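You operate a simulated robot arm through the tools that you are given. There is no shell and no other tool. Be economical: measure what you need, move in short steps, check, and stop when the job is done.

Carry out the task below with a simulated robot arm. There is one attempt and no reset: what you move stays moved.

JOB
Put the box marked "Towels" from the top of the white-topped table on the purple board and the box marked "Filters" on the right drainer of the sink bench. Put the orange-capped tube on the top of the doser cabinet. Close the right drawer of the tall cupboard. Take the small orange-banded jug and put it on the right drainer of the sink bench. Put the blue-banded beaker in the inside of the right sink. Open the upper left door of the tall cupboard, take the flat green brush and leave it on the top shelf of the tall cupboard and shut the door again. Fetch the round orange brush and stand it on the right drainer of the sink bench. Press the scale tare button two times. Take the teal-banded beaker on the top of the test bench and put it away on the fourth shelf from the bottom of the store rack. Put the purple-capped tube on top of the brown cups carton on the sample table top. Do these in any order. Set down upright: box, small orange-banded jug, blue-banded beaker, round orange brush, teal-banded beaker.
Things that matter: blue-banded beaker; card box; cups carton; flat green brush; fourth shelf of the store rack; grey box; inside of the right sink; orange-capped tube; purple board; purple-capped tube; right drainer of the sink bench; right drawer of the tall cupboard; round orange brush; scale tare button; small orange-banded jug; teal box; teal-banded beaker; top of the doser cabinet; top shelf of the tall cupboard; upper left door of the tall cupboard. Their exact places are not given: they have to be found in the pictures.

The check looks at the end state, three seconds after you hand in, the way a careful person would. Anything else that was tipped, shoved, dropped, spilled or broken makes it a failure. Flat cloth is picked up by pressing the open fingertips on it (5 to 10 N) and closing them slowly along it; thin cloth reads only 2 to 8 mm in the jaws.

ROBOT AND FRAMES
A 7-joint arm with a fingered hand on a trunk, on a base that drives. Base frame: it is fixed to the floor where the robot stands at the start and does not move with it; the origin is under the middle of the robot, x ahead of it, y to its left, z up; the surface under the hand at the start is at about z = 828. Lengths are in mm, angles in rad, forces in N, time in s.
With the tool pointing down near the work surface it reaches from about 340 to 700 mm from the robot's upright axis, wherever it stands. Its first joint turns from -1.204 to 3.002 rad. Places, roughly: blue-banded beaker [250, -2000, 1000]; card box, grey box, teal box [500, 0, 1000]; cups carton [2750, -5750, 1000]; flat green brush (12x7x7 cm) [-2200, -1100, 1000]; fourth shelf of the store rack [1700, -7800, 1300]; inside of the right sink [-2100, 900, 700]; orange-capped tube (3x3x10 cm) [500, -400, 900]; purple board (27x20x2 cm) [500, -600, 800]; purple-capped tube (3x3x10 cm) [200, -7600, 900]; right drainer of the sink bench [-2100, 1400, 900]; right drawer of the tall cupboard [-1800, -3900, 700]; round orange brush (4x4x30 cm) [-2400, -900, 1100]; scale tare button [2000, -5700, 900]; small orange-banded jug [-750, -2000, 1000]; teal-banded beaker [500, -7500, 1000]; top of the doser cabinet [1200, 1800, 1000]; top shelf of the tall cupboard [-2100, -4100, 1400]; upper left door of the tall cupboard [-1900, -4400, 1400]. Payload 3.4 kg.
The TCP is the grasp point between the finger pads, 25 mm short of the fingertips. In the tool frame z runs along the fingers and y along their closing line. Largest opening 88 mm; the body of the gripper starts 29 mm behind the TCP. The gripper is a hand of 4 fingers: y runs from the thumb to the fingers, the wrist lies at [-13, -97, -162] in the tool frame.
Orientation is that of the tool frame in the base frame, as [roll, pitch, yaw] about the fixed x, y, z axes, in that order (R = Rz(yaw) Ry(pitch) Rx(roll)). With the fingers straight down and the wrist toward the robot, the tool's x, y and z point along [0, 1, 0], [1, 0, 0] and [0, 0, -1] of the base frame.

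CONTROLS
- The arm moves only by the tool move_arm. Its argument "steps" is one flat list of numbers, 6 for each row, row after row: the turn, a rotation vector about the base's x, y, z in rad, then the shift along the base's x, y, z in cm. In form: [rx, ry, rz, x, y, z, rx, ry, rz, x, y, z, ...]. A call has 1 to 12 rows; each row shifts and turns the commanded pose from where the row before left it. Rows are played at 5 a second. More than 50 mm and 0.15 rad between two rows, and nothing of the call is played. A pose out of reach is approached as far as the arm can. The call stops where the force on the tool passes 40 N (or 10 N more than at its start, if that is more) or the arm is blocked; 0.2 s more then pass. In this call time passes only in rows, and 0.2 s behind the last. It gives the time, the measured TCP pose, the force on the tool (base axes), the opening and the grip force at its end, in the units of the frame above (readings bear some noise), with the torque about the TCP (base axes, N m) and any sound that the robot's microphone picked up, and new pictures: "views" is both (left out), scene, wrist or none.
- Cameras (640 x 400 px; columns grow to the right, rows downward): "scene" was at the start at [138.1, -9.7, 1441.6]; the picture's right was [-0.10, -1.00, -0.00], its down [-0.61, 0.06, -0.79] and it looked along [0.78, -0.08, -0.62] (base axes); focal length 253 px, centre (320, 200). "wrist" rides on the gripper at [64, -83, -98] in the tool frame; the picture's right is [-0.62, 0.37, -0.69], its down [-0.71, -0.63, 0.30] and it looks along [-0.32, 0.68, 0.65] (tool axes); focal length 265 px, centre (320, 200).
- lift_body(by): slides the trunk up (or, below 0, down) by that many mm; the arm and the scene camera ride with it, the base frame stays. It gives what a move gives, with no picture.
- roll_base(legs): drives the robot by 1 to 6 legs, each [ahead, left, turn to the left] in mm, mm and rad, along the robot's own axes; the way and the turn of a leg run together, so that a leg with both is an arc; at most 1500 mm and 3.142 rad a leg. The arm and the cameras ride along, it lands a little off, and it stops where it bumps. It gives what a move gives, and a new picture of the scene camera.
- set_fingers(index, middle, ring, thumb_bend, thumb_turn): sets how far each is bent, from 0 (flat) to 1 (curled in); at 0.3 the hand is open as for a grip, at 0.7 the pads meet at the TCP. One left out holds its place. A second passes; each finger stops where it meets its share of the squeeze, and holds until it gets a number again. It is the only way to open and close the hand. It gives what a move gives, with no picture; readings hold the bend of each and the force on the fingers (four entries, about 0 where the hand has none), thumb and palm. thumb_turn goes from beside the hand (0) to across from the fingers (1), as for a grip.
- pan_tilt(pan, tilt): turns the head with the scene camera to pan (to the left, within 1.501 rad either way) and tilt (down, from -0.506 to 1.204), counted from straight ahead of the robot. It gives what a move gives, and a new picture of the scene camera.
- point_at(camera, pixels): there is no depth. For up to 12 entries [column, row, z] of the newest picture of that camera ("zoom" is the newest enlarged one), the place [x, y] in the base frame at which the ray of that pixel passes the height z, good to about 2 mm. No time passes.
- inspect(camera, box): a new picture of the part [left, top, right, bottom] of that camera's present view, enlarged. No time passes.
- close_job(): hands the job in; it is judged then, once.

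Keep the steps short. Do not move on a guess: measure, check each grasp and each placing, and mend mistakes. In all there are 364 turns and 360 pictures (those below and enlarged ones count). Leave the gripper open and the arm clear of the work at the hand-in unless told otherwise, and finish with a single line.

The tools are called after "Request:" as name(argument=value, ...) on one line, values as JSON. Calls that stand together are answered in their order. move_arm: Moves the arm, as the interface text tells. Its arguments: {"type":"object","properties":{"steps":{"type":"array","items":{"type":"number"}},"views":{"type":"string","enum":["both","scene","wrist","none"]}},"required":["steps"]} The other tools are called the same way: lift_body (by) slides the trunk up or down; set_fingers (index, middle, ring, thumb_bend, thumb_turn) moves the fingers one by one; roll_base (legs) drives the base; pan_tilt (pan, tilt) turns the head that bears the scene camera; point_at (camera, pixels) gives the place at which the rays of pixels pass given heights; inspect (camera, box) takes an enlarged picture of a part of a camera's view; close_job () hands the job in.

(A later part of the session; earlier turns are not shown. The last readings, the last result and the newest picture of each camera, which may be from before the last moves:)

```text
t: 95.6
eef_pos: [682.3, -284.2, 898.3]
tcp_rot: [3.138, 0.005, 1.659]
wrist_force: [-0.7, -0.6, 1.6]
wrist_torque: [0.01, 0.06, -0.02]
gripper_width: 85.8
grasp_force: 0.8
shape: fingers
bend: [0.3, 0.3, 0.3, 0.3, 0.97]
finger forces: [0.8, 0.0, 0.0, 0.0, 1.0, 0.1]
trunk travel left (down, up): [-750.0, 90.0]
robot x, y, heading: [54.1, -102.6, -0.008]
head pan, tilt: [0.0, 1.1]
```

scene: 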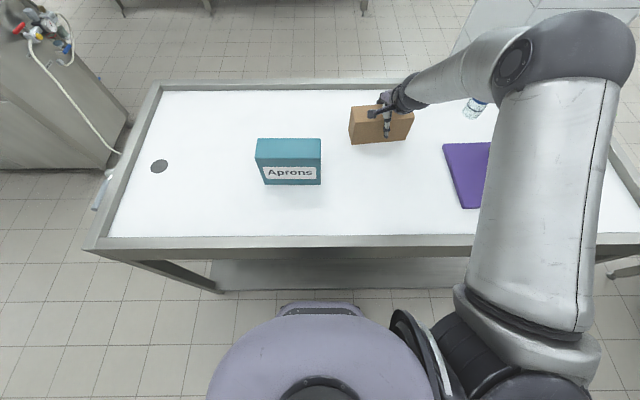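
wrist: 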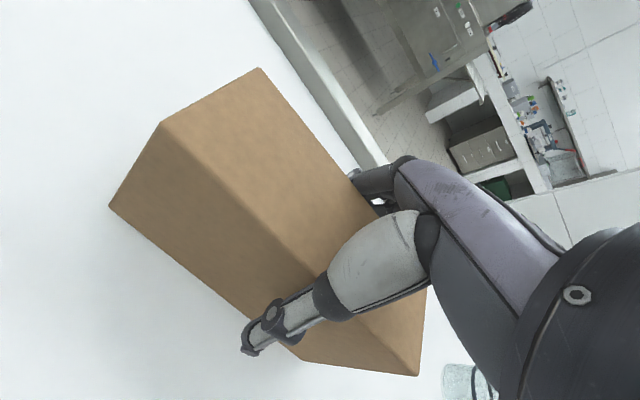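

Straddling. Close on the box.

Request:
set_fingers(index=0.55, middle=0.6, ring=0.6, thumb_bend=0.58)

Request:
move_arm(steps=[0, 0, 0, 0, 0, 1, 0, 0, 0, 0, 0, 2, 0, 0, 0, 0, 0, 4, 0, 0, 0, 0, 0, 5, 0, 0, 0, 0, 0, 5])

```text
t: 96.6
eef_pos: [682.0, -283.8, 900.9]
tcp_rot: [3.137, 0.007, 1.66]
wrist_force: [2.9, -1.3, 7.6]
wrist_torque: [0.05, -0.43, 0.03]
gripper_width: 61.8
grasp_force: 32.2
shape: fingers
bend: [0.38, 0.5, 0.49, 0.51, 0.95]
finger forces: [17.4, 7.9, 7.5, 0.0, 31.2, 0.1]
trunk travel left (down, up): [-750.0, 90.0]
robot x, y, heading: [57.8, -102.4, -0.009]
head pan, tilt: [0.0, 1.1]
```

```text
t: 97.8
eef_pos: [682.3, -282.7, 1068.8]
tcp_rot: [-3.14, 0.008, 1.663]
wrist_force: [-0.2, -1.1, -1.3]
wrist_torque: [0.0, -0.02, 0.0]
gripper_width: 61.0
grasp_force: 28.1
shape: fingers
bend: [0.38, 0.52, 0.51, 0.51, 0.95]
finger forces: [14.4, 6.6, 6.5, 0.1, 29.4, 0.1]
trunk travel left (down, up): [-750.0, 90.0]
robot x, y, heading: [57.9, -101.6, -0.009]
head pan, tilt: [0.0, 1.1]
```

scene: 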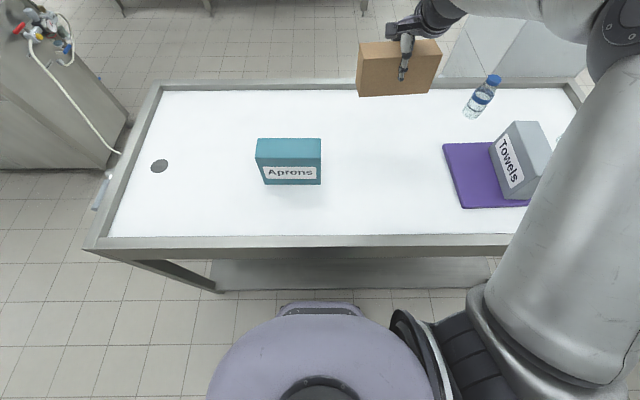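
wrist: 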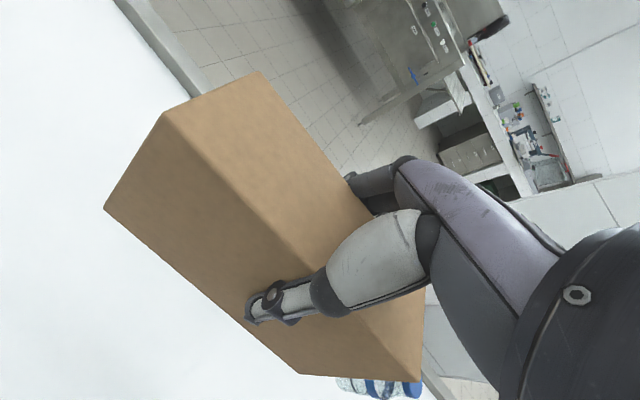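

Held. Retract to the carrying pose, drive back 550, and turn left to look at the sink bench side.

Request:
move_arm(steps=[0, 0, 0, -3.5, 0, 3, 0, 0, 0, -3.5, 0, 3, 0, 0, 0, -3.5, 0, 3], views="none")

Request:
roll_base(legs=[[-550, 0, 0], [0, 0, 1.571]])

Request:
pan_tilt(pan=0.8, tilt=0.45)

```text
t: 98.6
eef_pos: [576.5, -281.6, 1152.3]
tcp_rot: [-3.124, -0.003, 1.668]
wrist_force: [0.0, -0.3, -1.4]
wrist_torque: [0.05, -0.01, -0.04]
gripper_width: 60.8
grasp_force: 28.8
shape: fingers
bend: [0.39, 0.52, 0.51, 0.51, 0.95]
finger forces: [14.2, 6.5, 6.5, 0.0, 29.2, 0.0]
out of reach, approached as far as the arm can: row 3
trunk travel left (down, up): [-750.0, 90.0]
robot x, y, heading: [60.1, -101.6, -0.011]
head pan, tilt: [0.0, 1.1]
```

```text
t: 105.5
eef_pos: [-305.8, 416.6, 1151.0]
tcp_rot: [-3.125, 0.0, -3.058]
wrist_force: [-0.5, 0.7, -1.6]
wrist_torque: [0.01, -0.03, -0.03]
gripper_width: 60.5
grasp_force: 27.0
shape: fingers
bend: [0.39, 0.52, 0.51, 0.51, 0.95]
finger forces: [13.4, 6.2, 6.1, 0.0, 27.4, 0.0]
trunk travel left (down, up): [-750.0, 90.0]
robot x, y, heading: [-487.0, -99.3, 1.547]
head pan, tilt: [0.0, 1.1]
```

scene: 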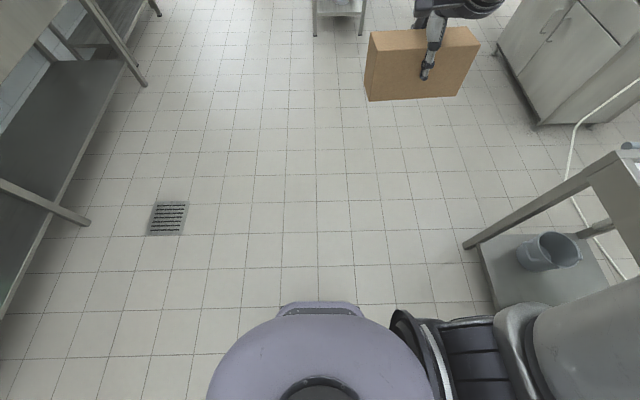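

```text
t: 106.7
eef_pos: [-305.8, 416.7, 1150.3]
tcp_rot: [-3.123, 0.001, -3.057]
wrist_force: [-0.9, 0.4, -1.3]
wrist_torque: [-0.01, -0.04, -0.01]
gripper_width: 60.5
grasp_force: 26.7
shape: fingers
bend: [0.39, 0.52, 0.51, 0.51, 0.95]
finger forces: [13.5, 6.2, 6.1, 0.1, 27.4, 0.0]
trunk travel left (down, up): [-750.0, 90.0]
robot x, y, heading: [-487.0, -100.5, 1.543]
head pan, tilt: [0.799, 0.45]
```

scene: 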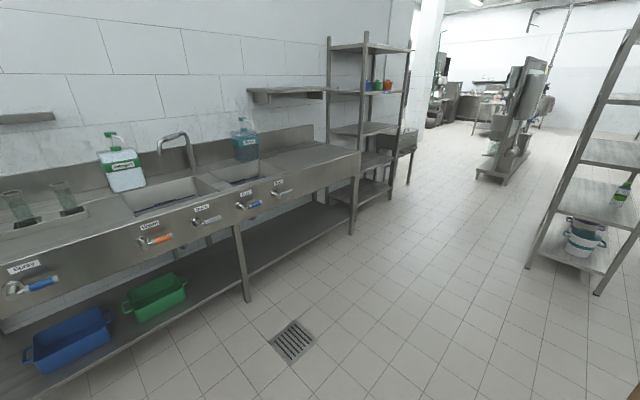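

I see the sink bench: two sinks, the right drainer at about (310,158). Measure.

Request:
point_at(camera="scene", pixels=[[360, 153, 900], [348, 234, 0], [245, 300, 0], [300, 128, 900], [290, 180, 900], [255, 160, 900], [330, 145, 900], [300, 165, 900], [292, 340, 0]])

Request:
inspect(camera="scene", box=[100, 100, 380, 275])

```text
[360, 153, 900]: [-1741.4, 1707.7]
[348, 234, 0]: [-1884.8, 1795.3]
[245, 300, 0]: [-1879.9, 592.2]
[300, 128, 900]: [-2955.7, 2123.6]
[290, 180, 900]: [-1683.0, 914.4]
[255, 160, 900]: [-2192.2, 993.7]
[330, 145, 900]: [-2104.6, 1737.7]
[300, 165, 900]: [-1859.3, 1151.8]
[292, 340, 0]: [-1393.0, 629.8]
```

```text
2.29 times, centred on (240, 188) of scene
```

zoom: 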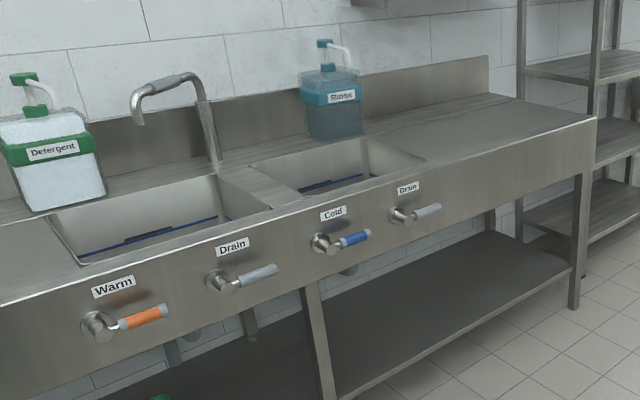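

Request:
point_at(camera="scene", pixels=[[527, 268, 0], [598, 295, 0], [490, 178, 0], [350, 235, 0], [391, 200, 0]])

```text
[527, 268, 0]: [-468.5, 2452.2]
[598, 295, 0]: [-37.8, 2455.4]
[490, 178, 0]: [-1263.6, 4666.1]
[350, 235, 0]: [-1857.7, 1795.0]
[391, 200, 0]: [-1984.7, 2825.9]
```

The way is clear. Turn to face the bench, drive right 1500, then ahead; stop short to look.

Request:
roll_base(legs=[[0, 0, 1.597], [200, -1480, 0], [450, 0, 0]])

Request:
pan_tilt(pan=-0.1, tilt=0.7)

```text
t: 120.4
eef_pos: [-1639.1, 1598.3, 1149.7]
tcp_rot: [-3.123, 0.0, -1.485]
wrist_force: [-0.7, -0.5, -1.1]
wrist_torque: [-0.01, 0.03, 0.02]
gripper_width: 59.7
grasp_force: 25.1
shape: fingers
bend: [0.4, 0.52, 0.52, 0.51, 0.95]
finger forces: [12.7, 6.0, 5.9, 0.0, 25.8, 0.0]
trunk travel left (down, up): [-750.0, 90.0]
robot x, y, heading: [-1119.3, 1415.5, 3.123]
head pan, tilt: [0.799, 0.45]
```

scene: 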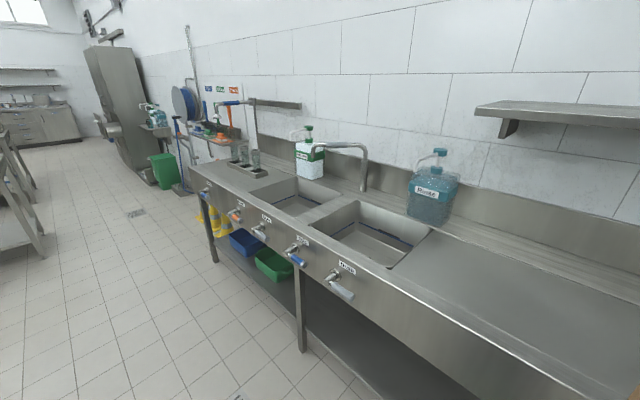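

```text
t: 121.6
eef_pos: [-1638.6, 1598.8, 1150.9]
tcp_rot: [-3.123, -0.001, -1.486]
wrist_force: [-1.0, 0.3, -1.5]
wrist_torque: [0.02, 0.0, 0.0]
gripper_width: 59.9
grasp_force: 24.5
shape: fingers
bend: [0.4, 0.52, 0.52, 0.51, 0.95]
finger forces: [12.6, 6.0, 5.9, 0.0, 25.9, 0.0]
trunk travel left (down, up): [-750.0, 90.0]
robot x, y, heading: [-1122.9, 1413.9, 3.119]
head pan, tilt: [-0.099, 0.7]
```

scene: 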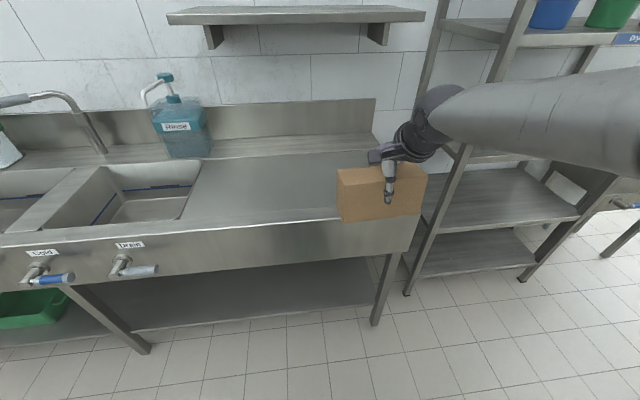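

I measure the drainer region and the bench's height from the legs.

Request:
point_at(camera="scene", pixels=[[375, 325, 0], [336, 218, 860], [336, 218, 900], [375, 152, 880], [375, 133, 880], [200, 222, 880], [195, 160, 880], [415, 214, 880], [417, 213, 900], [205, 155, 880], [405, 290, 0]])

```text
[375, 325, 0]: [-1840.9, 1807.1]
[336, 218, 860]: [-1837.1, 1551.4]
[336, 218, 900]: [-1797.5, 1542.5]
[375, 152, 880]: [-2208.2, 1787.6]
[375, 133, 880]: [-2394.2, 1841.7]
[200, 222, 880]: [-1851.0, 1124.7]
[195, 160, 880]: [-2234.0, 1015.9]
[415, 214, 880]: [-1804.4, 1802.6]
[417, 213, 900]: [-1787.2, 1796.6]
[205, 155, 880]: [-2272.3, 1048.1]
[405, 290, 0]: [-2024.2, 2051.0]
```

Drainer surface: y 1130–1800, x −1850…−2200, z≈870. I shift 180 left and 330 ahead, keeping the elbow clear of the rack.

Request:
roll_base(legs=[[0, 180, 0.02], [320, 0, 0]])

Request:
move_arm(steps=[0, 0, 0.02, -3, 0, -3, 0, 0, 0.02, -3, 0, -3, 0, 0, 0.02, -3, 0, -3, 0, 0, 0.02, -2, 0, -3])

```text
t: 124.8
eef_pos: [-1967.5, 1403.3, 1151.1]
tcp_rot: [-3.121, -0.001, -1.46]
wrist_force: [0.1, 0.6, -1.8]
wrist_torque: [0.02, -0.02, 0.01]
gripper_width: 59.6
grasp_force: 24.9
shape: fingers
bend: [0.4, 0.52, 0.52, 0.5, 0.95]
finger forces: [12.8, 6.1, 5.9, 0.0, 25.9, 0.1]
trunk travel left (down, up): [-750.0, 90.0]
robot x, y, heading: [-1449.6, 1232.8, -3.135]
head pan, tilt: [-0.099, 0.7]
```

scene: 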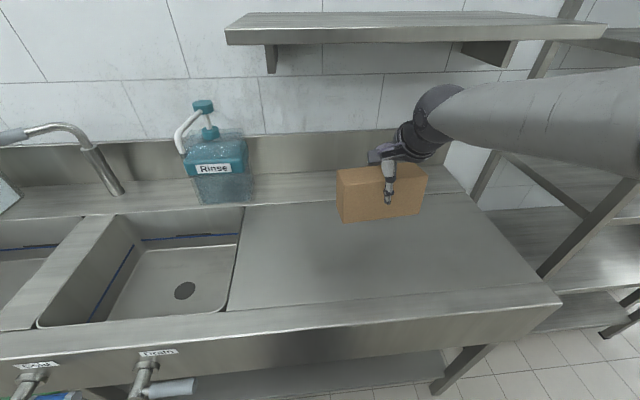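

```text
t: 125.8
eef_pos: [-2079.8, 1404.7, 1029.7]
tcp_rot: [-3.123, 0.0, -1.377]
wrist_force: [1.0, -0.2, -1.2]
wrist_torque: [0.01, 0.03, -0.02]
gripper_width: 59.8
grasp_force: 24.7
shape: fingers
bend: [0.4, 0.52, 0.52, 0.5, 0.95]
finger forces: [12.5, 5.9, 5.7, 0.1, 25.4, 0.0]
trunk travel left (down, up): [-750.0, 90.0]
robot x, y, heading: [-1447.3, 1235.2, -3.137]
head pan, tilt: [-0.099, 0.7]
```

scene: 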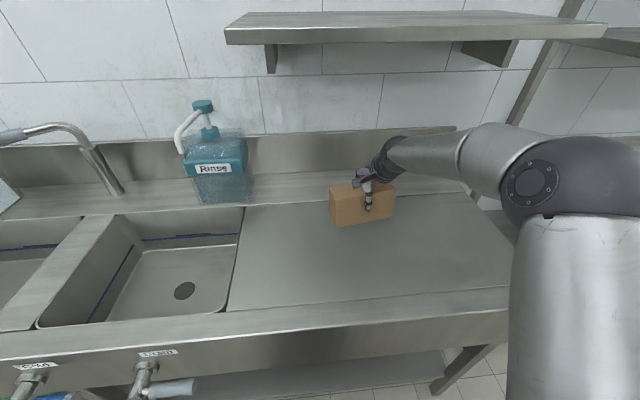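
wrist: 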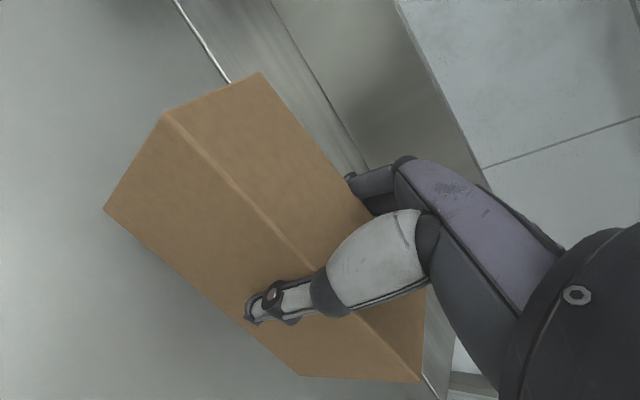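

Rotate the box back square (-0.19) and lower.

Request:
move_arm(steps=[0, 0, -0.06, 0.7, 0, -2, 0, 0, -0.06, 0.7, 0, -2, 0, 0, -0.07, 0.6, 0, -2])

```text
t: 126.6
eef_pos: [-2058.0, 1403.0, 971.5]
tcp_rot: [-3.123, 0.001, -1.572]
wrist_force: [0.1, -0.4, -1.8]
wrist_torque: [-0.01, 0.04, -0.01]
gripper_width: 59.8
grasp_force: 24.6
shape: fingers
bend: [0.4, 0.53, 0.52, 0.5, 0.95]
finger forces: [12.4, 5.9, 5.7, 0.0, 25.2, 0.1]
trunk travel left (down, up): [-750.0, 90.0]
robot x, y, heading: [-1442.4, 1231.3, -3.133]
head pan, tilt: [-0.099, 0.7]
```

scene: 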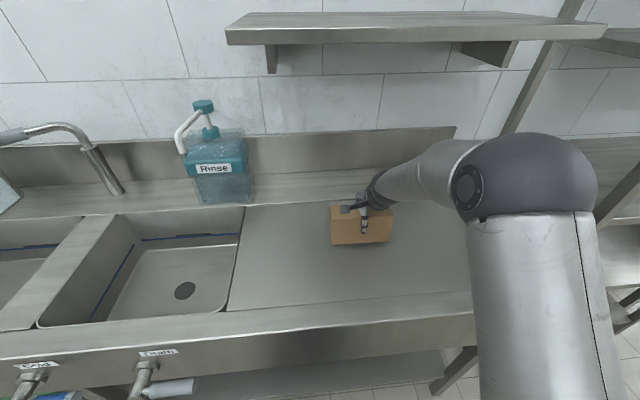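
wrist: 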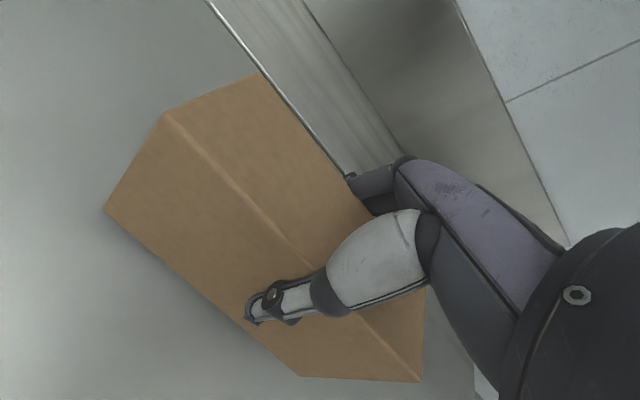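

Request:
move_arm(steps=[0.018, 0, 0, 0.5, 0, -1, 0, 0, 0, 0.5, 0, -0.6, 0, 0, 0, 0, 0, -0.5, 0, 0, 0, 0, 0, -0.4], views="none")

```text
t: 127.6
eef_pos: [-2046.4, 1402.7, 948.8]
tcp_rot: [-3.131, 0.017, -1.57]
wrist_force: [2.1, 0.8, 9.7]
wrist_torque: [-0.18, 0.18, 0.05]
gripper_width: 60.2
grasp_force: 27.7
shape: fingers
bend: [0.4, 0.53, 0.52, 0.5, 0.95]
finger forces: [14.6, 6.3, 6.1, 0.1, 28.4, 0.0]
trunk travel left (down, up): [-750.0, 90.0]
robot x, y, heading: [-1442.6, 1235.7, -3.14]
head pan, tilt: [-0.099, 0.7]
```

Contact (surface ≈ 877). Open and withdraw.

Request:
set_fingers(index=0.3, middle=0.3, ring=0.3, thumb_bend=0.3)

Request:
move_arm(steps=[0, 0, 0, 0, 0, 2, 0, 0, 0, 0, 0, 4, 0, 0, 0, 0, 0, 5, 0, 0, 0, 3, 0, 4, 0, 0, 0, 3, 0, 4, 0, 0, 0, 2, 0, 2])

```text
t: 128.6
eef_pos: [-2046.7, 1402.6, 946.8]
tcp_rot: [-3.124, 0.017, -1.569]
wrist_force: [0.6, 0.1, 0.3]
wrist_torque: [0.01, -0.02, 0.03]
gripper_width: 86.1
grasp_force: 1.2
shape: fingers
bend: [0.3, 0.3, 0.3, 0.3, 0.97]
finger forces: [0.7, 0.0, 0.0, 0.0, 1.4, 0.1]
trunk travel left (down, up): [-750.0, 90.0]
robot x, y, heading: [-1445.6, 1235.1, -3.135]
head pan, tilt: [-0.099, 0.7]
```

```text
t: 130.0
eef_pos: [-1967.4, 1402.5, 1152.7]
tcp_rot: [-3.108, 0.021, -1.569]
wrist_force: [-0.4, -0.3, 0.6]
wrist_torque: [0.03, 0.0, -0.01]
gripper_width: 85.3
grasp_force: 0.1
shape: fingers
bend: [0.3, 0.3, 0.3, 0.3, 0.97]
finger forces: [0.0, 0.1, 0.0, 0.0, 0.0, 0.1]
out of reach, approached as far as the arm can: row 6
trunk travel left (down, up): [-750.0, 90.0]
robot x, y, heading: [-1443.2, 1232.6, -3.144]
head pan, tilt: [-0.099, 0.7]
```

scene: 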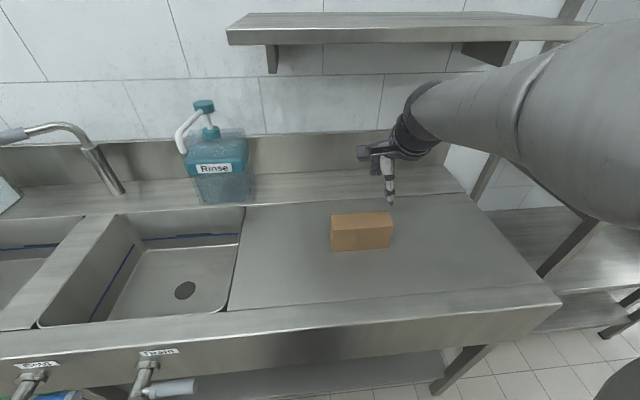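
wrist: 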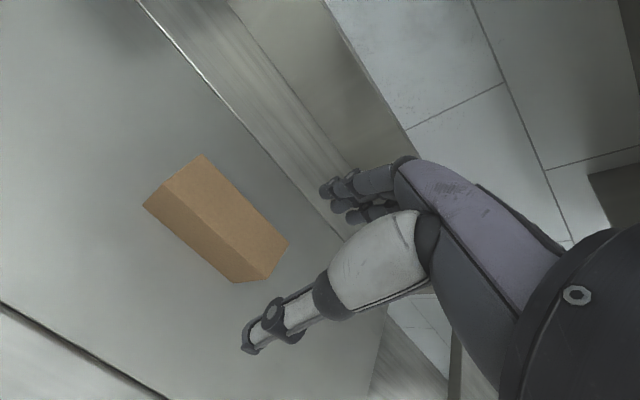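

The Filters box stands on the drainer. Next the brushes at the bench's far left. Drive back 480 and left 1500 + 600 and look.

Request:
roll_base(legs=[[-450, 0, 0], [0, 1500, 0], [0, 650, 0]])

Request:
pan_tilt(pan=0.0, tilt=0.45)

```text
t: 143.0
eef_pos: [-1517.5, -738.1, 1153.7]
tcp_rot: [-3.111, 0.02, -1.573]
wrist_force: [-0.3, 0.0, 0.6]
wrist_torque: [0.0, 0.01, -0.01]
gripper_width: 84.9
grasp_force: 0.0
shape: fingers
bend: [0.3, 0.3, 0.3, 0.3, 0.97]
finger forces: [0.0, 0.0, 0.0, 0.0, 0.0, 0.1]
trunk travel left (down, up): [-750.0, 90.0]
robot x, y, heading: [-992.6, -909.9, -3.137]
head pan, tilt: [-0.099, 0.7]
```

scene: 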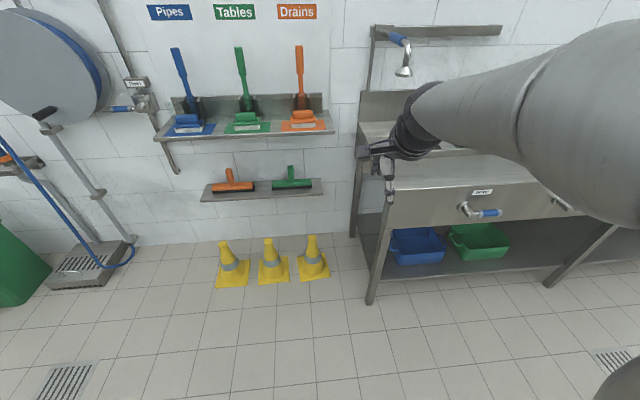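

```text
t: 143.8
eef_pos: [-1516.1, -737.5, 1152.7]
tcp_rot: [-3.109, 0.018, -1.573]
wrist_force: [0.1, -0.1, -0.3]
wrist_torque: [-0.02, -0.01, 0.0]
gripper_width: 85.2
grasp_force: 0.0
shape: fingers
bend: [0.3, 0.3, 0.3, 0.3, 0.97]
finger forces: [0.0, 0.0, 0.0, 0.0, 0.0, 0.0]
trunk travel left (down, up): [-750.0, 90.0]
robot x, y, heading: [-992.5, -904.4, -3.14]
head pan, tilt: [0.0, 0.45]
```

scene: 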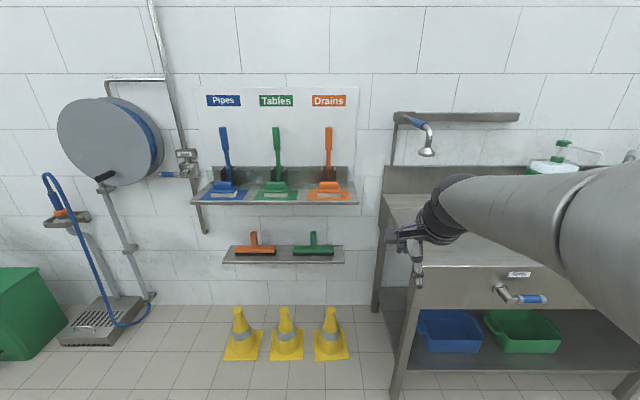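

Request:
inspect(camera="scene", box=[180, 80, 380, 280])

```text
2.00 times, centred on (280, 180) of scene
```

zoom: 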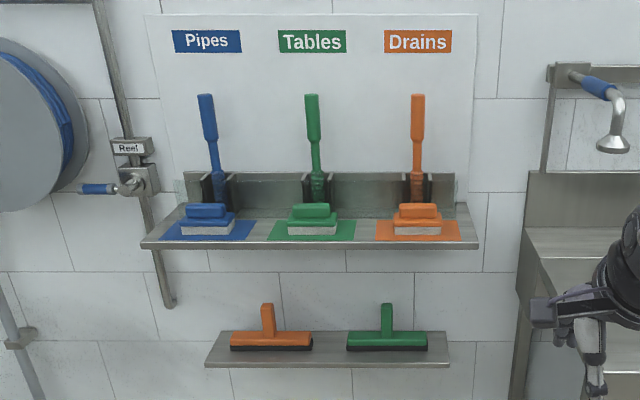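

I see the round orange brush standing in its holder (328,150) and the flat green brush (277,187). I record rays for triangulation before moving.

Request:
point_at(camera="scene", pixels=[[328, 127, 1200], [328, 127, 1300], [277, 127, 1250], [357, 204, 1000], [191, 204, 1000], [357, 204, 950], [350, 177, 1000], [392, 392, 0], [276, 198, 1000], [330, 360, 0], [328, 127, 1250], [374, 308, 0]])

Request:
roll_base(legs=[[350, 350, 0]])

```text
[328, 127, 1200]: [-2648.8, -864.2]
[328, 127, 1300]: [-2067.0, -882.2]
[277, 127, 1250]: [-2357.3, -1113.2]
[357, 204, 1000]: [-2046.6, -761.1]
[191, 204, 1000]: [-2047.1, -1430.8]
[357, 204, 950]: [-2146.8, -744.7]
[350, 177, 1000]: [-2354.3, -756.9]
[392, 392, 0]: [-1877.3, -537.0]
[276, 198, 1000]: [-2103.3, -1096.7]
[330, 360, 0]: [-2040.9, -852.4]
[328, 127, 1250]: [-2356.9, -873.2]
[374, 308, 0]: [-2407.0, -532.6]
```

```text
t: 146.7
eef_pos: [-1867.8, -1094.7, 1153.0]
tcp_rot: [-3.11, 0.019, -1.562]
wrist_force: [0.6, 0.5, 0.9]
wrist_torque: [0.03, -0.02, 0.03]
gripper_width: 84.9
grasp_force: 0.2
shape: fingers
bend: [0.3, 0.3, 0.3, 0.3, 0.97]
finger forces: [0.0, 0.1, 0.0, 0.0, 0.0, 0.0]
trunk travel left (down, up): [-750.0, 90.0]
robot x, y, heading: [-1345.2, -1261.5, -3.132]
head pan, tilt: [0.0, 0.45]
```

scene: 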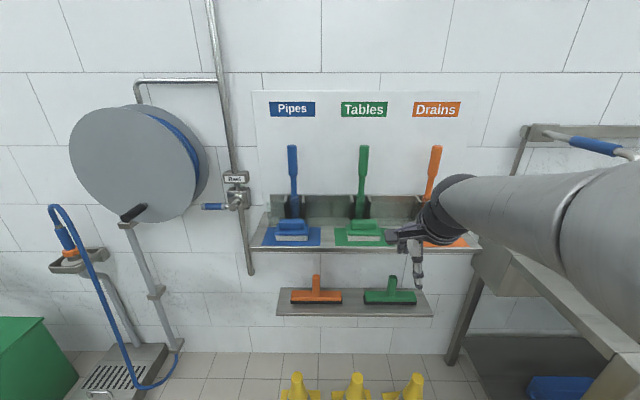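

Request:
point_at(camera="scene", pixels=[[435, 147, 1200], [435, 147, 1250], [435, 147, 1300], [363, 147, 1250], [250, 248, 950], [250, 248, 1000], [250, 248, 1050], [390, 200, 1050], [365, 240, 1000], [365, 222, 1040], [363, 147, 1220]])

Request:
inspect(camera="scene", box=[240, 130, 490, 290])

```text
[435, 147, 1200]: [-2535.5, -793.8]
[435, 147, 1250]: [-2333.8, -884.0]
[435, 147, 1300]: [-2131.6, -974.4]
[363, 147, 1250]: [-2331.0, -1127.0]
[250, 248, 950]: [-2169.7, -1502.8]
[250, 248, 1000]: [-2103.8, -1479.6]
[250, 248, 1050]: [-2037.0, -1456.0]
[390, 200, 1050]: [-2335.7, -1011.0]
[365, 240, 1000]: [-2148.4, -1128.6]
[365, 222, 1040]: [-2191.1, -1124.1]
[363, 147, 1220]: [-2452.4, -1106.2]
```

```text
2.50 times, centred on (365, 210) of scene
```

zoom: 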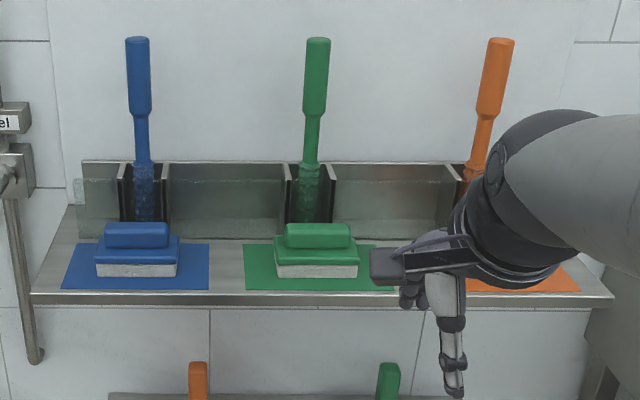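

The orange handle is at about (-2345,-878), top z≈1250; shelf front about x −2200. Cones stand on the floor from x≈−2040. I raise the trunk 85 mm and drive right 211, ahead 300.

Request:
lift_body(by=88)

Request:
roll_base(legs=[[0, -211, -0.009], [280, 0, 0]])

Request:
pan_tilt(pan=-0.15, tilt=0.6)

```text
t: 147.9
eef_pos: [-1868.5, -1095.4, 1240.2]
tcp_rot: [-3.11, 0.02, -1.563]
wrist_force: [-0.6, -0.6, 0.3]
wrist_torque: [0.03, 0.04, 0.02]
gripper_width: 85.0
grasp_force: 0.0
shape: fingers
bend: [0.3, 0.3, 0.3, 0.3, 0.97]
finger forces: [0.0, 0.0, 0.1, 0.1, 0.0, 0.1]
trunk travel left (down, up): [-838.0, 2.0]
robot x, y, heading: [-1344.3, -1258.0, -3.126]
head pan, tilt: [0.0, 0.45]
```

```text
t: 151.1
eef_pos: [-2146.8, -876.0, 1239.7]
tcp_rot: [-3.111, 0.018, -1.582]
wrist_force: [0.2, 1.1, 0.3]
wrist_torque: [-0.02, -0.01, -0.02]
gripper_width: 85.1
grasp_force: 0.1
shape: fingers
bend: [0.3, 0.3, 0.3, 0.3, 0.97]
finger forces: [0.1, 0.1, 0.1, 0.0, 0.0, 0.0]
trunk travel left (down, up): [-838.0, 2.0]
robot x, y, heading: [-1626.9, -1048.9, 3.131]
head pan, tilt: [0.0, 0.45]
```

scene: 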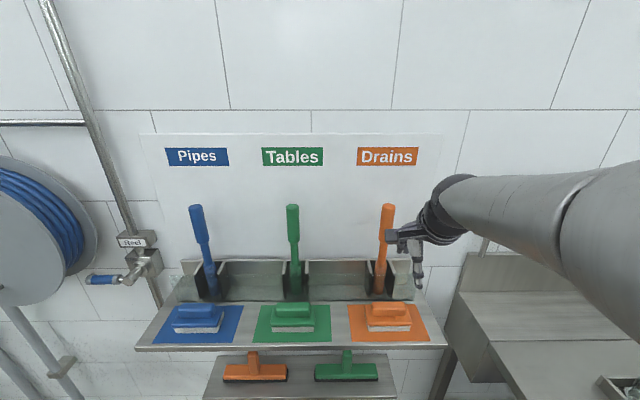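

```text
t: 151.8
eef_pos: [-2147.5, -877.3, 1241.2]
tcp_rot: [-3.11, 0.02, -1.581]
wrist_force: [-0.2, 1.0, -0.4]
wrist_torque: [0.01, 0.0, -0.01]
gripper_width: 85.0
grasp_force: 0.0
shape: fingers
bend: [0.3, 0.3, 0.3, 0.3, 0.97]
finger forces: [0.1, 0.0, 0.1, 0.0, 0.0, 0.0]
trunk travel left (down, up): [-838.0, 2.0]
robot x, y, heading: [-1627.4, -1053.1, 3.135]
head pan, tilt: [-0.15, 0.6]
```

scene: 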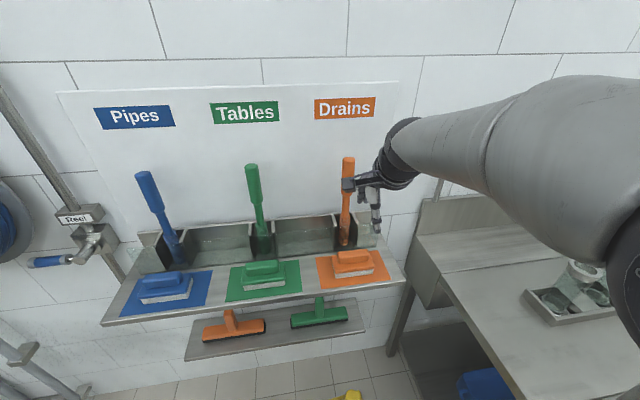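

Request:
point_at(camera="scene", pixels=[[348, 158, 1230], [348, 158, 1250], [348, 158, 1270], [250, 165, 1250], [265, 285, 930], [265, 285, 960], [263, 264, 1000], [101, 325, 920], [404, 281, 920], [404, 281, 950], [348, 245, 950], [345, 243, 980]])

Request:
inspect(camera="wrist", box=[0, 0, 640, 400])

```text
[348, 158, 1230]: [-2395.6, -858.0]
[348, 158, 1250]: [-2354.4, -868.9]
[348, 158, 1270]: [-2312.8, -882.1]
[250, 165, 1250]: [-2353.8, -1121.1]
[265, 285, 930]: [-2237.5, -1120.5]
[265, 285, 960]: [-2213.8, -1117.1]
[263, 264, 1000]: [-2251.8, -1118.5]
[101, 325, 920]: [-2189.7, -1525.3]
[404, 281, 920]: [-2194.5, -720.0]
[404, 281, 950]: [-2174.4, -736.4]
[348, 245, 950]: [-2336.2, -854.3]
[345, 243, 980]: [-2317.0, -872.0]
```

```text
1.00 times, centred on (320, 200) of wrist (not enlarged: the box is as wide or as high as the picture)
```

zoom: 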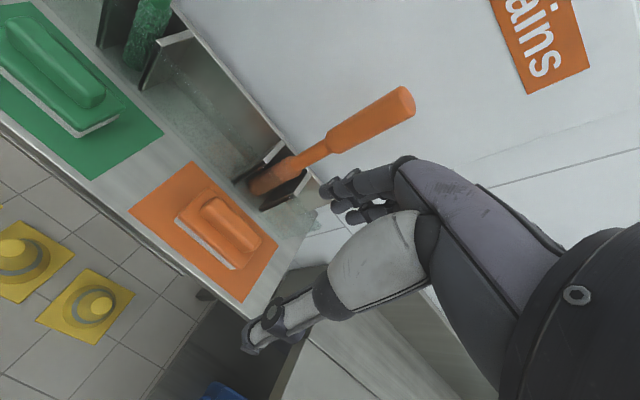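

Request:
point_at(camera="wrist", pixels=[[403, 100, 1240], [403, 100, 1250], [403, 100, 1260], [262, 183, 960], [262, 183, 940], [345, 140, 1150], [300, 10, 1100]])

```text
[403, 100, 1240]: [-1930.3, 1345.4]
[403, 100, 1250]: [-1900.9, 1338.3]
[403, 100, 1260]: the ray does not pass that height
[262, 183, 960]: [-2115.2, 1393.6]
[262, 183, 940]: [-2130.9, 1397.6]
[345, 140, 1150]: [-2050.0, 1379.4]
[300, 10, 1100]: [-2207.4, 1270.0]
```

That wrist frame is stale. I pre-bend the far fingers a little (to keep off the wall), raise 50 mm and drive 100 ahead.

Request:
set_fingers(index=0.4, middle=0.4, ring=0.4, thumb_bend=0.3)

Request:
roll_base(legs=[[100, 0, 0.007]])

Request:
move_arm(steps=[0, 0, 0, 0, 0.5, 3, 0, 0, 0, 0, 0, 3])

```text
t: 152.8
eef_pos: [-2147.6, -876.8, 1241.1]
tcp_rot: [-3.11, 0.018, -1.583]
wrist_force: [0.4, 0.3, 0.1]
wrist_torque: [-0.01, -0.01, -0.02]
gripper_width: 74.5
grasp_force: 0.0
shape: fingers
bend: [0.4, 0.4, 0.4, 0.3, 0.97]
finger forces: [0.0, 0.0, 0.0, 0.0, 0.0, 0.0]
trunk travel left (down, up): [-838.0, 2.0]
robot x, y, heading: [-1622.9, -1056.5, 3.133]
head pan, tilt: [-0.15, 0.6]
```

```text
t: 153.9
eef_pos: [-2249.1, -880.1, 1241.7]
tcp_rot: [-3.11, 0.02, -1.576]
wrist_force: [-0.8, -0.5, -0.3]
wrist_torque: [-0.02, 0.0, -0.05]
gripper_width: 74.4
grasp_force: 0.0
shape: fingers
bend: [0.4, 0.4, 0.4, 0.3, 0.97]
finger forces: [0.0, 0.0, 0.0, 0.0, 0.1, 0.1]
trunk travel left (down, up): [-838.0, 2.0]
robot x, y, heading: [-1730.2, -1051.3, 3.144]
head pan, tilt: [-0.15, 0.6]
```

scene: 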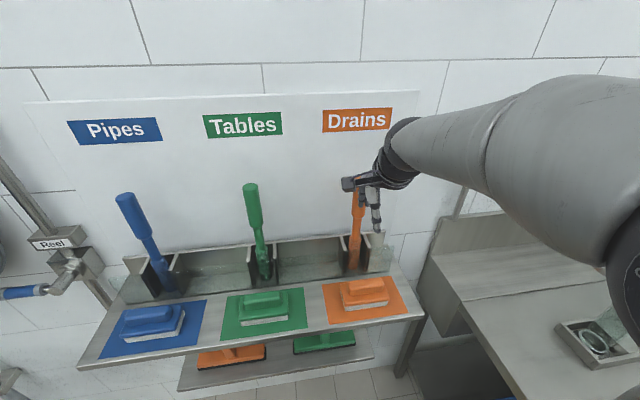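

```text
t: 154.6
eef_pos: [-2248.4, -875.9, 1302.0]
tcp_rot: [-3.111, 0.02, -1.575]
wrist_force: [0.7, 1.0, -0.5]
wrist_torque: [0.0, -0.02, -0.01]
gripper_width: 74.4
grasp_force: 0.0
shape: fingers
bend: [0.4, 0.4, 0.4, 0.3, 0.97]
finger forces: [0.1, 0.0, 0.1, 0.1, 0.1, 0.1]
trunk travel left (down, up): [-838.0, 2.0]
robot x, y, heading: [-1726.0, -1055.3, 3.141]
head pan, tilt: [-0.15, 0.6]
```

scene: 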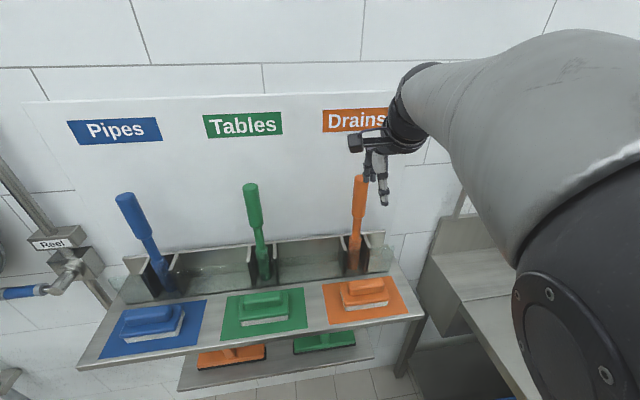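
wrist: 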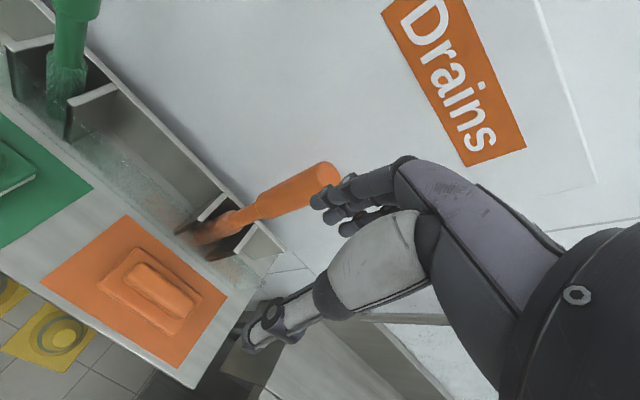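

Request:
point_at(camera="wrist", pixels=[[328, 173, 1245], [328, 173, 1252], [328, 173, 1260], [200, 237, 960], [190, 228, 940], [236, 218, 1060], [280, 250, 1060], [236, 210, 1050], [185, 250, 1040]])

Request:
inspect(camera="wrist", box=[150, 130, 390, 280])

```text
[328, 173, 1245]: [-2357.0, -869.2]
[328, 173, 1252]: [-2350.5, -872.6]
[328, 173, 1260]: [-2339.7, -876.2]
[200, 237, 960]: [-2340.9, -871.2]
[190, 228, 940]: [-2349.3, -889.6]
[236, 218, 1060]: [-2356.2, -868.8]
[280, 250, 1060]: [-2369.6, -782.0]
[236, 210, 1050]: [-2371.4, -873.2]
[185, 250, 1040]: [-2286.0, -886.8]
```

```text
2.67 times, centred on (270, 205) of wrist
```

zoom: 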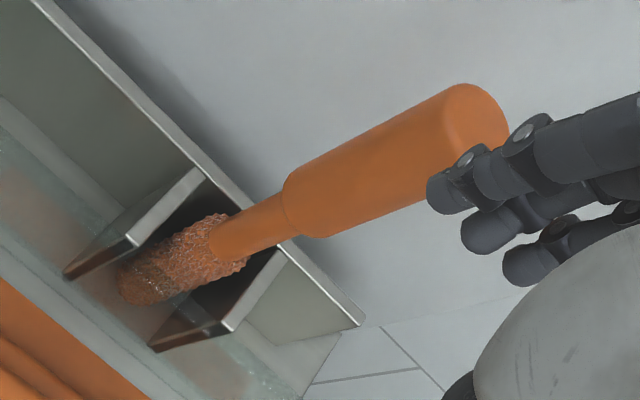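

Handle at (-2350,-872), vertical. Move out over it at z 1300.

Request:
move_arm(steps=[0, 0, 0, -3.3, 0.1, 0, 0, 0, 0, -3.3, 0.1, 0, 0, 0, 0, -3, 0.1, 0])

```text
t: 155.3
eef_pos: [-2345.6, -873.3, 1301.1]
tcp_rot: [-3.108, 0.018, -1.577]
wrist_force: [-0.3, -0.3, 0.2]
wrist_torque: [0.03, -0.01, -0.01]
gripper_width: 74.7
grasp_force: 0.0
shape: fingers
bend: [0.4, 0.4, 0.4, 0.3, 0.97]
finger forces: [0.1, 0.0, 0.1, 0.1, 0.0, 0.1]
trunk travel left (down, up): [-838.0, 2.0]
robot x, y, heading: [-1722.7, -1052.4, 3.138]
head pan, tilt: [-0.15, 0.6]
```

scene: 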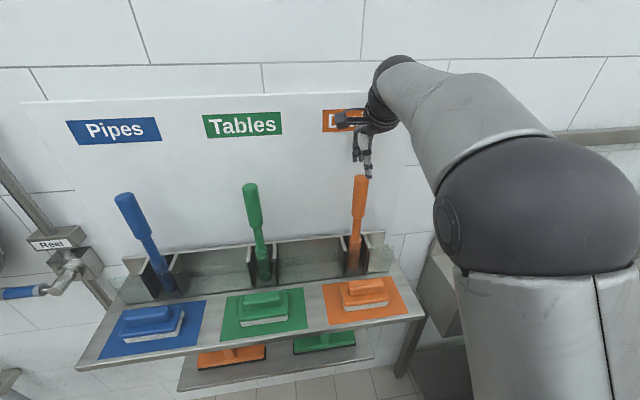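
wrist: 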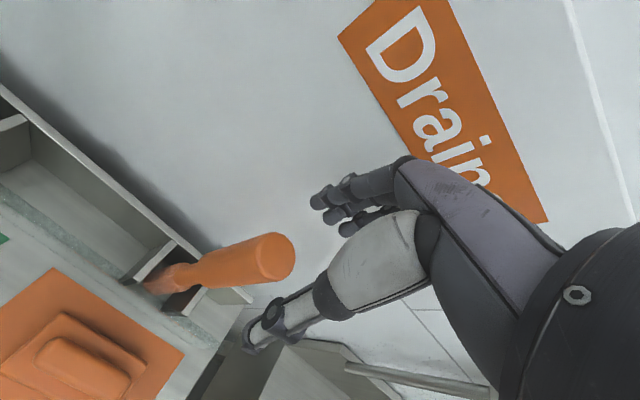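

Level the tool and lower over the handle to z≈1235.

Request:
move_arm(steps=[-0.02, 0.032, 0, -0.2, 0, -1.5, 0, 0, 0, 0, 0, -1.5, 0, 0, 0, 0, 0, -1.5, 0, 0, 0, 0, 0, -1.5])

```text
t: 156.3
eef_pos: [-2346.9, -872.9, 1242.4]
tcp_rot: [-3.141, -0.002, -1.578]
wrist_force: [-0.5, 0.2, -0.1]
wrist_torque: [0.01, 0.0, -0.02]
gripper_width: 74.4
grasp_force: 0.0
shape: fingers
bend: [0.4, 0.4, 0.4, 0.3, 0.97]
finger forces: [0.1, 0.0, 0.1, 0.0, 0.0, 0.1]
trunk travel left (down, up): [-838.0, 2.0]
robot x, y, heading: [-1728.5, -1053.6, 3.138]
head pan, tilt: [-0.15, 0.6]
```

scene: 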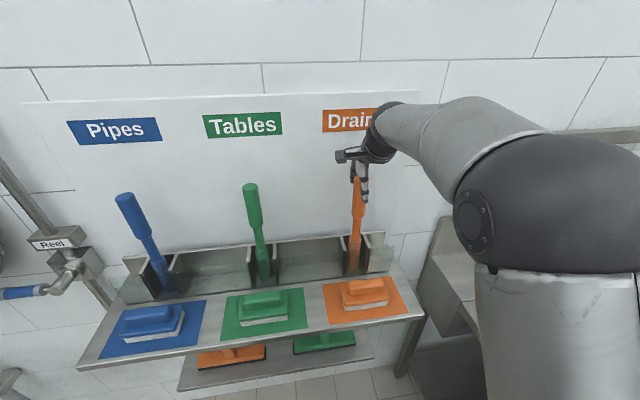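
wrist: 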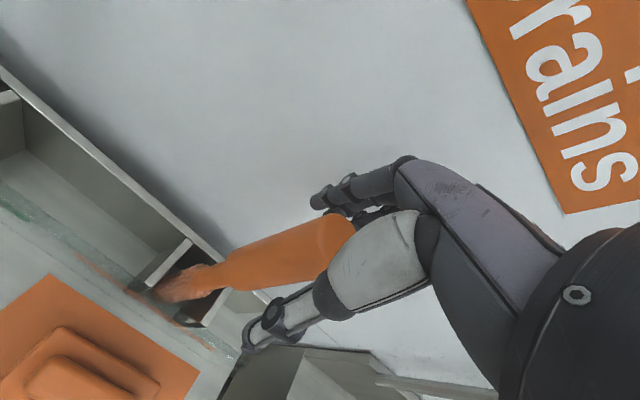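

Good straddle. Lower 10 more and close.

Request:
move_arm(steps=[0, 0, 0, 0, 0, -1.0], views="none")

Request:
set_fingers(index=0.7, middle=0.7, ring=0.7, thumb_bend=0.7)

Request:
inspect(camera="wrist", box=[150, 130, 470, 330])

```text
t: 156.8
eef_pos: [-2347.7, -871.8, 1231.9]
tcp_rot: [-3.141, -0.001, -1.576]
wrist_force: [0.1, -0.6, -0.1]
wrist_torque: [0.03, 0.02, 0.01]
gripper_width: 74.5
grasp_force: 0.0
shape: fingers
bend: [0.4, 0.4, 0.4, 0.3, 0.97]
finger forces: [0.0, 0.0, 0.0, 0.0, 0.0, 0.0]
trunk travel left (down, up): [-838.0, 2.0]
robot x, y, heading: [-1723.4, -1053.0, 3.143]
head pan, tilt: [-0.15, 0.6]
```

```text
t: 157.8
eef_pos: [-2347.0, -872.2, 1230.9]
tcp_rot: [3.141, -0.002, -1.576]
wrist_force: [0.4, 0.2, 0.5]
wrist_torque: [0.04, 0.02, -0.03]
gripper_width: 22.1
grasp_force: 9.7
shape: fingers
bend: [0.63, 0.64, 0.7, 0.58, 0.96]
finger forces: [4.2, 5.7, 0.0, 0.1, 9.8, 0.1]
trunk travel left (down, up): [-838.0, 2.0]
robot x, y, heading: [-1726.6, -1055.5, 3.14]
head pan, tilt: [-0.15, 0.6]
```

```text
2.00 times, centred on (310, 230) of wrist
```

zoom: 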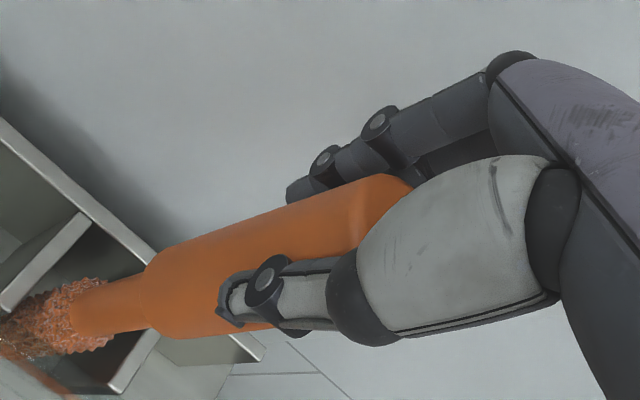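

Tighten, then lift gradually.

Request:
set_fingers(index=0.8, middle=0.8, ring=0.75, thumb_bend=0.8)

Request:
move_arm(steps=[0, 0, 0, 0, 0, 1.5, 0, 0, 0, 0, 0, 2.5, 0, 0, 0, 0, 0, 2.5, 0, 0, 0, 0, 0, 2.5, 0, 0, 0, 0, 0, 2.5])

```text
t: 158.8
eef_pos: [-2346.9, -872.7, 1232.7]
tcp_rot: [3.141, -0.002, -1.576]
wrist_force: [1.1, 0.8, 0.7]
wrist_torque: [-0.01, 0.0, 0.02]
gripper_width: 21.3
grasp_force: 16.5
shape: fingers
bend: [0.71, 0.65, 0.74, 0.57, 0.94]
finger forces: [7.0, 7.8, 2.8, 0.1, 15.4, 0.1]
trunk travel left (down, up): [-838.0, 2.0]
robot x, y, heading: [-1728.1, -1051.6, 3.138]
head pan, tilt: [-0.15, 0.6]
```

```text
t: 159.9
eef_pos: [-2346.9, -872.9, 1345.4]
tcp_rot: [3.142, -0.002, -1.573]
wrist_force: [0.6, -0.2, -1.3]
wrist_torque: [0.0, 0.0, 0.02]
gripper_width: 20.9
grasp_force: 17.0
shape: fingers
bend: [0.71, 0.65, 0.74, 0.57, 0.94]
finger forces: [7.1, 8.0, 3.1, 0.0, 15.3, 0.0]
trunk travel left (down, up): [-838.0, 2.0]
robot x, y, heading: [-1729.6, -1049.7, 3.143]
head pan, tilt: [-0.15, 0.6]
```

scene: 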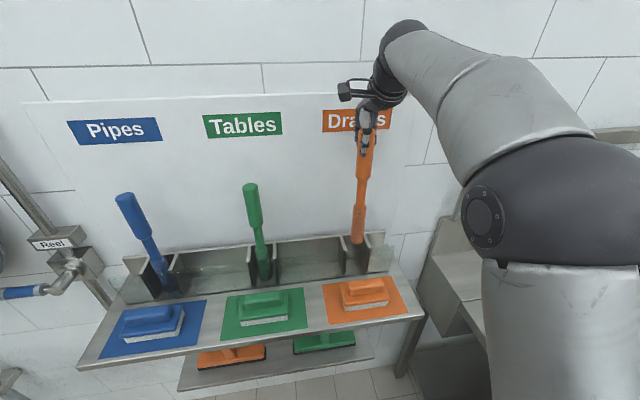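
wrist: 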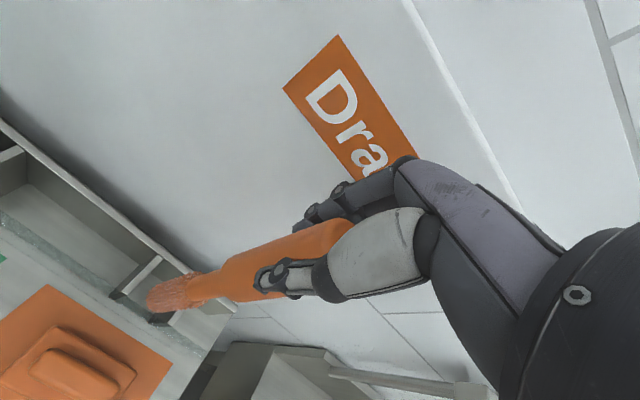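

Lift another 35, then pull back via the arm.

Request:
move_arm(steps=[0, 0, 0, 0, 0, 2, 0, 0, 0, 0, 0, 2, 0, 0, 0, 2, 0, 0, 0, 0, 0, 3, 0, 0, 0, 0, 0, 3, 0, 0, 0, 0, 0, 3, 0, 0])

```text
t: 161.3
eef_pos: [-2236.9, -877.5, 1385.4]
tcp_rot: [-3.136, 0.001, -1.574]
wrist_force: [-0.6, -1.4, 0.1]
wrist_torque: [-0.01, 0.0, -0.03]
gripper_width: 20.9
grasp_force: 16.7
shape: fingers
bend: [0.71, 0.65, 0.74, 0.57, 0.94]
finger forces: [7.6, 7.8, 2.9, 0.0, 14.9, 0.1]
trunk travel left (down, up): [-838.0, 2.0]
robot x, y, heading: [-1724.6, -1049.6, 3.142]
head pan, tilt: [-0.15, 0.6]
```

scene: 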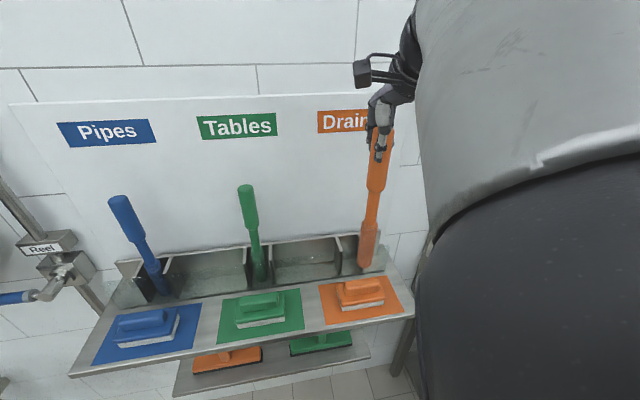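
wrist: 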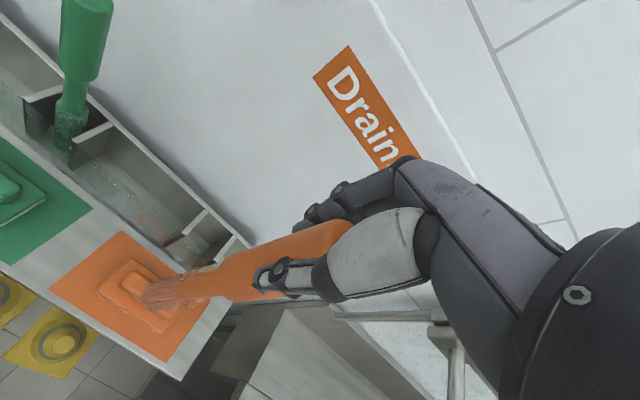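

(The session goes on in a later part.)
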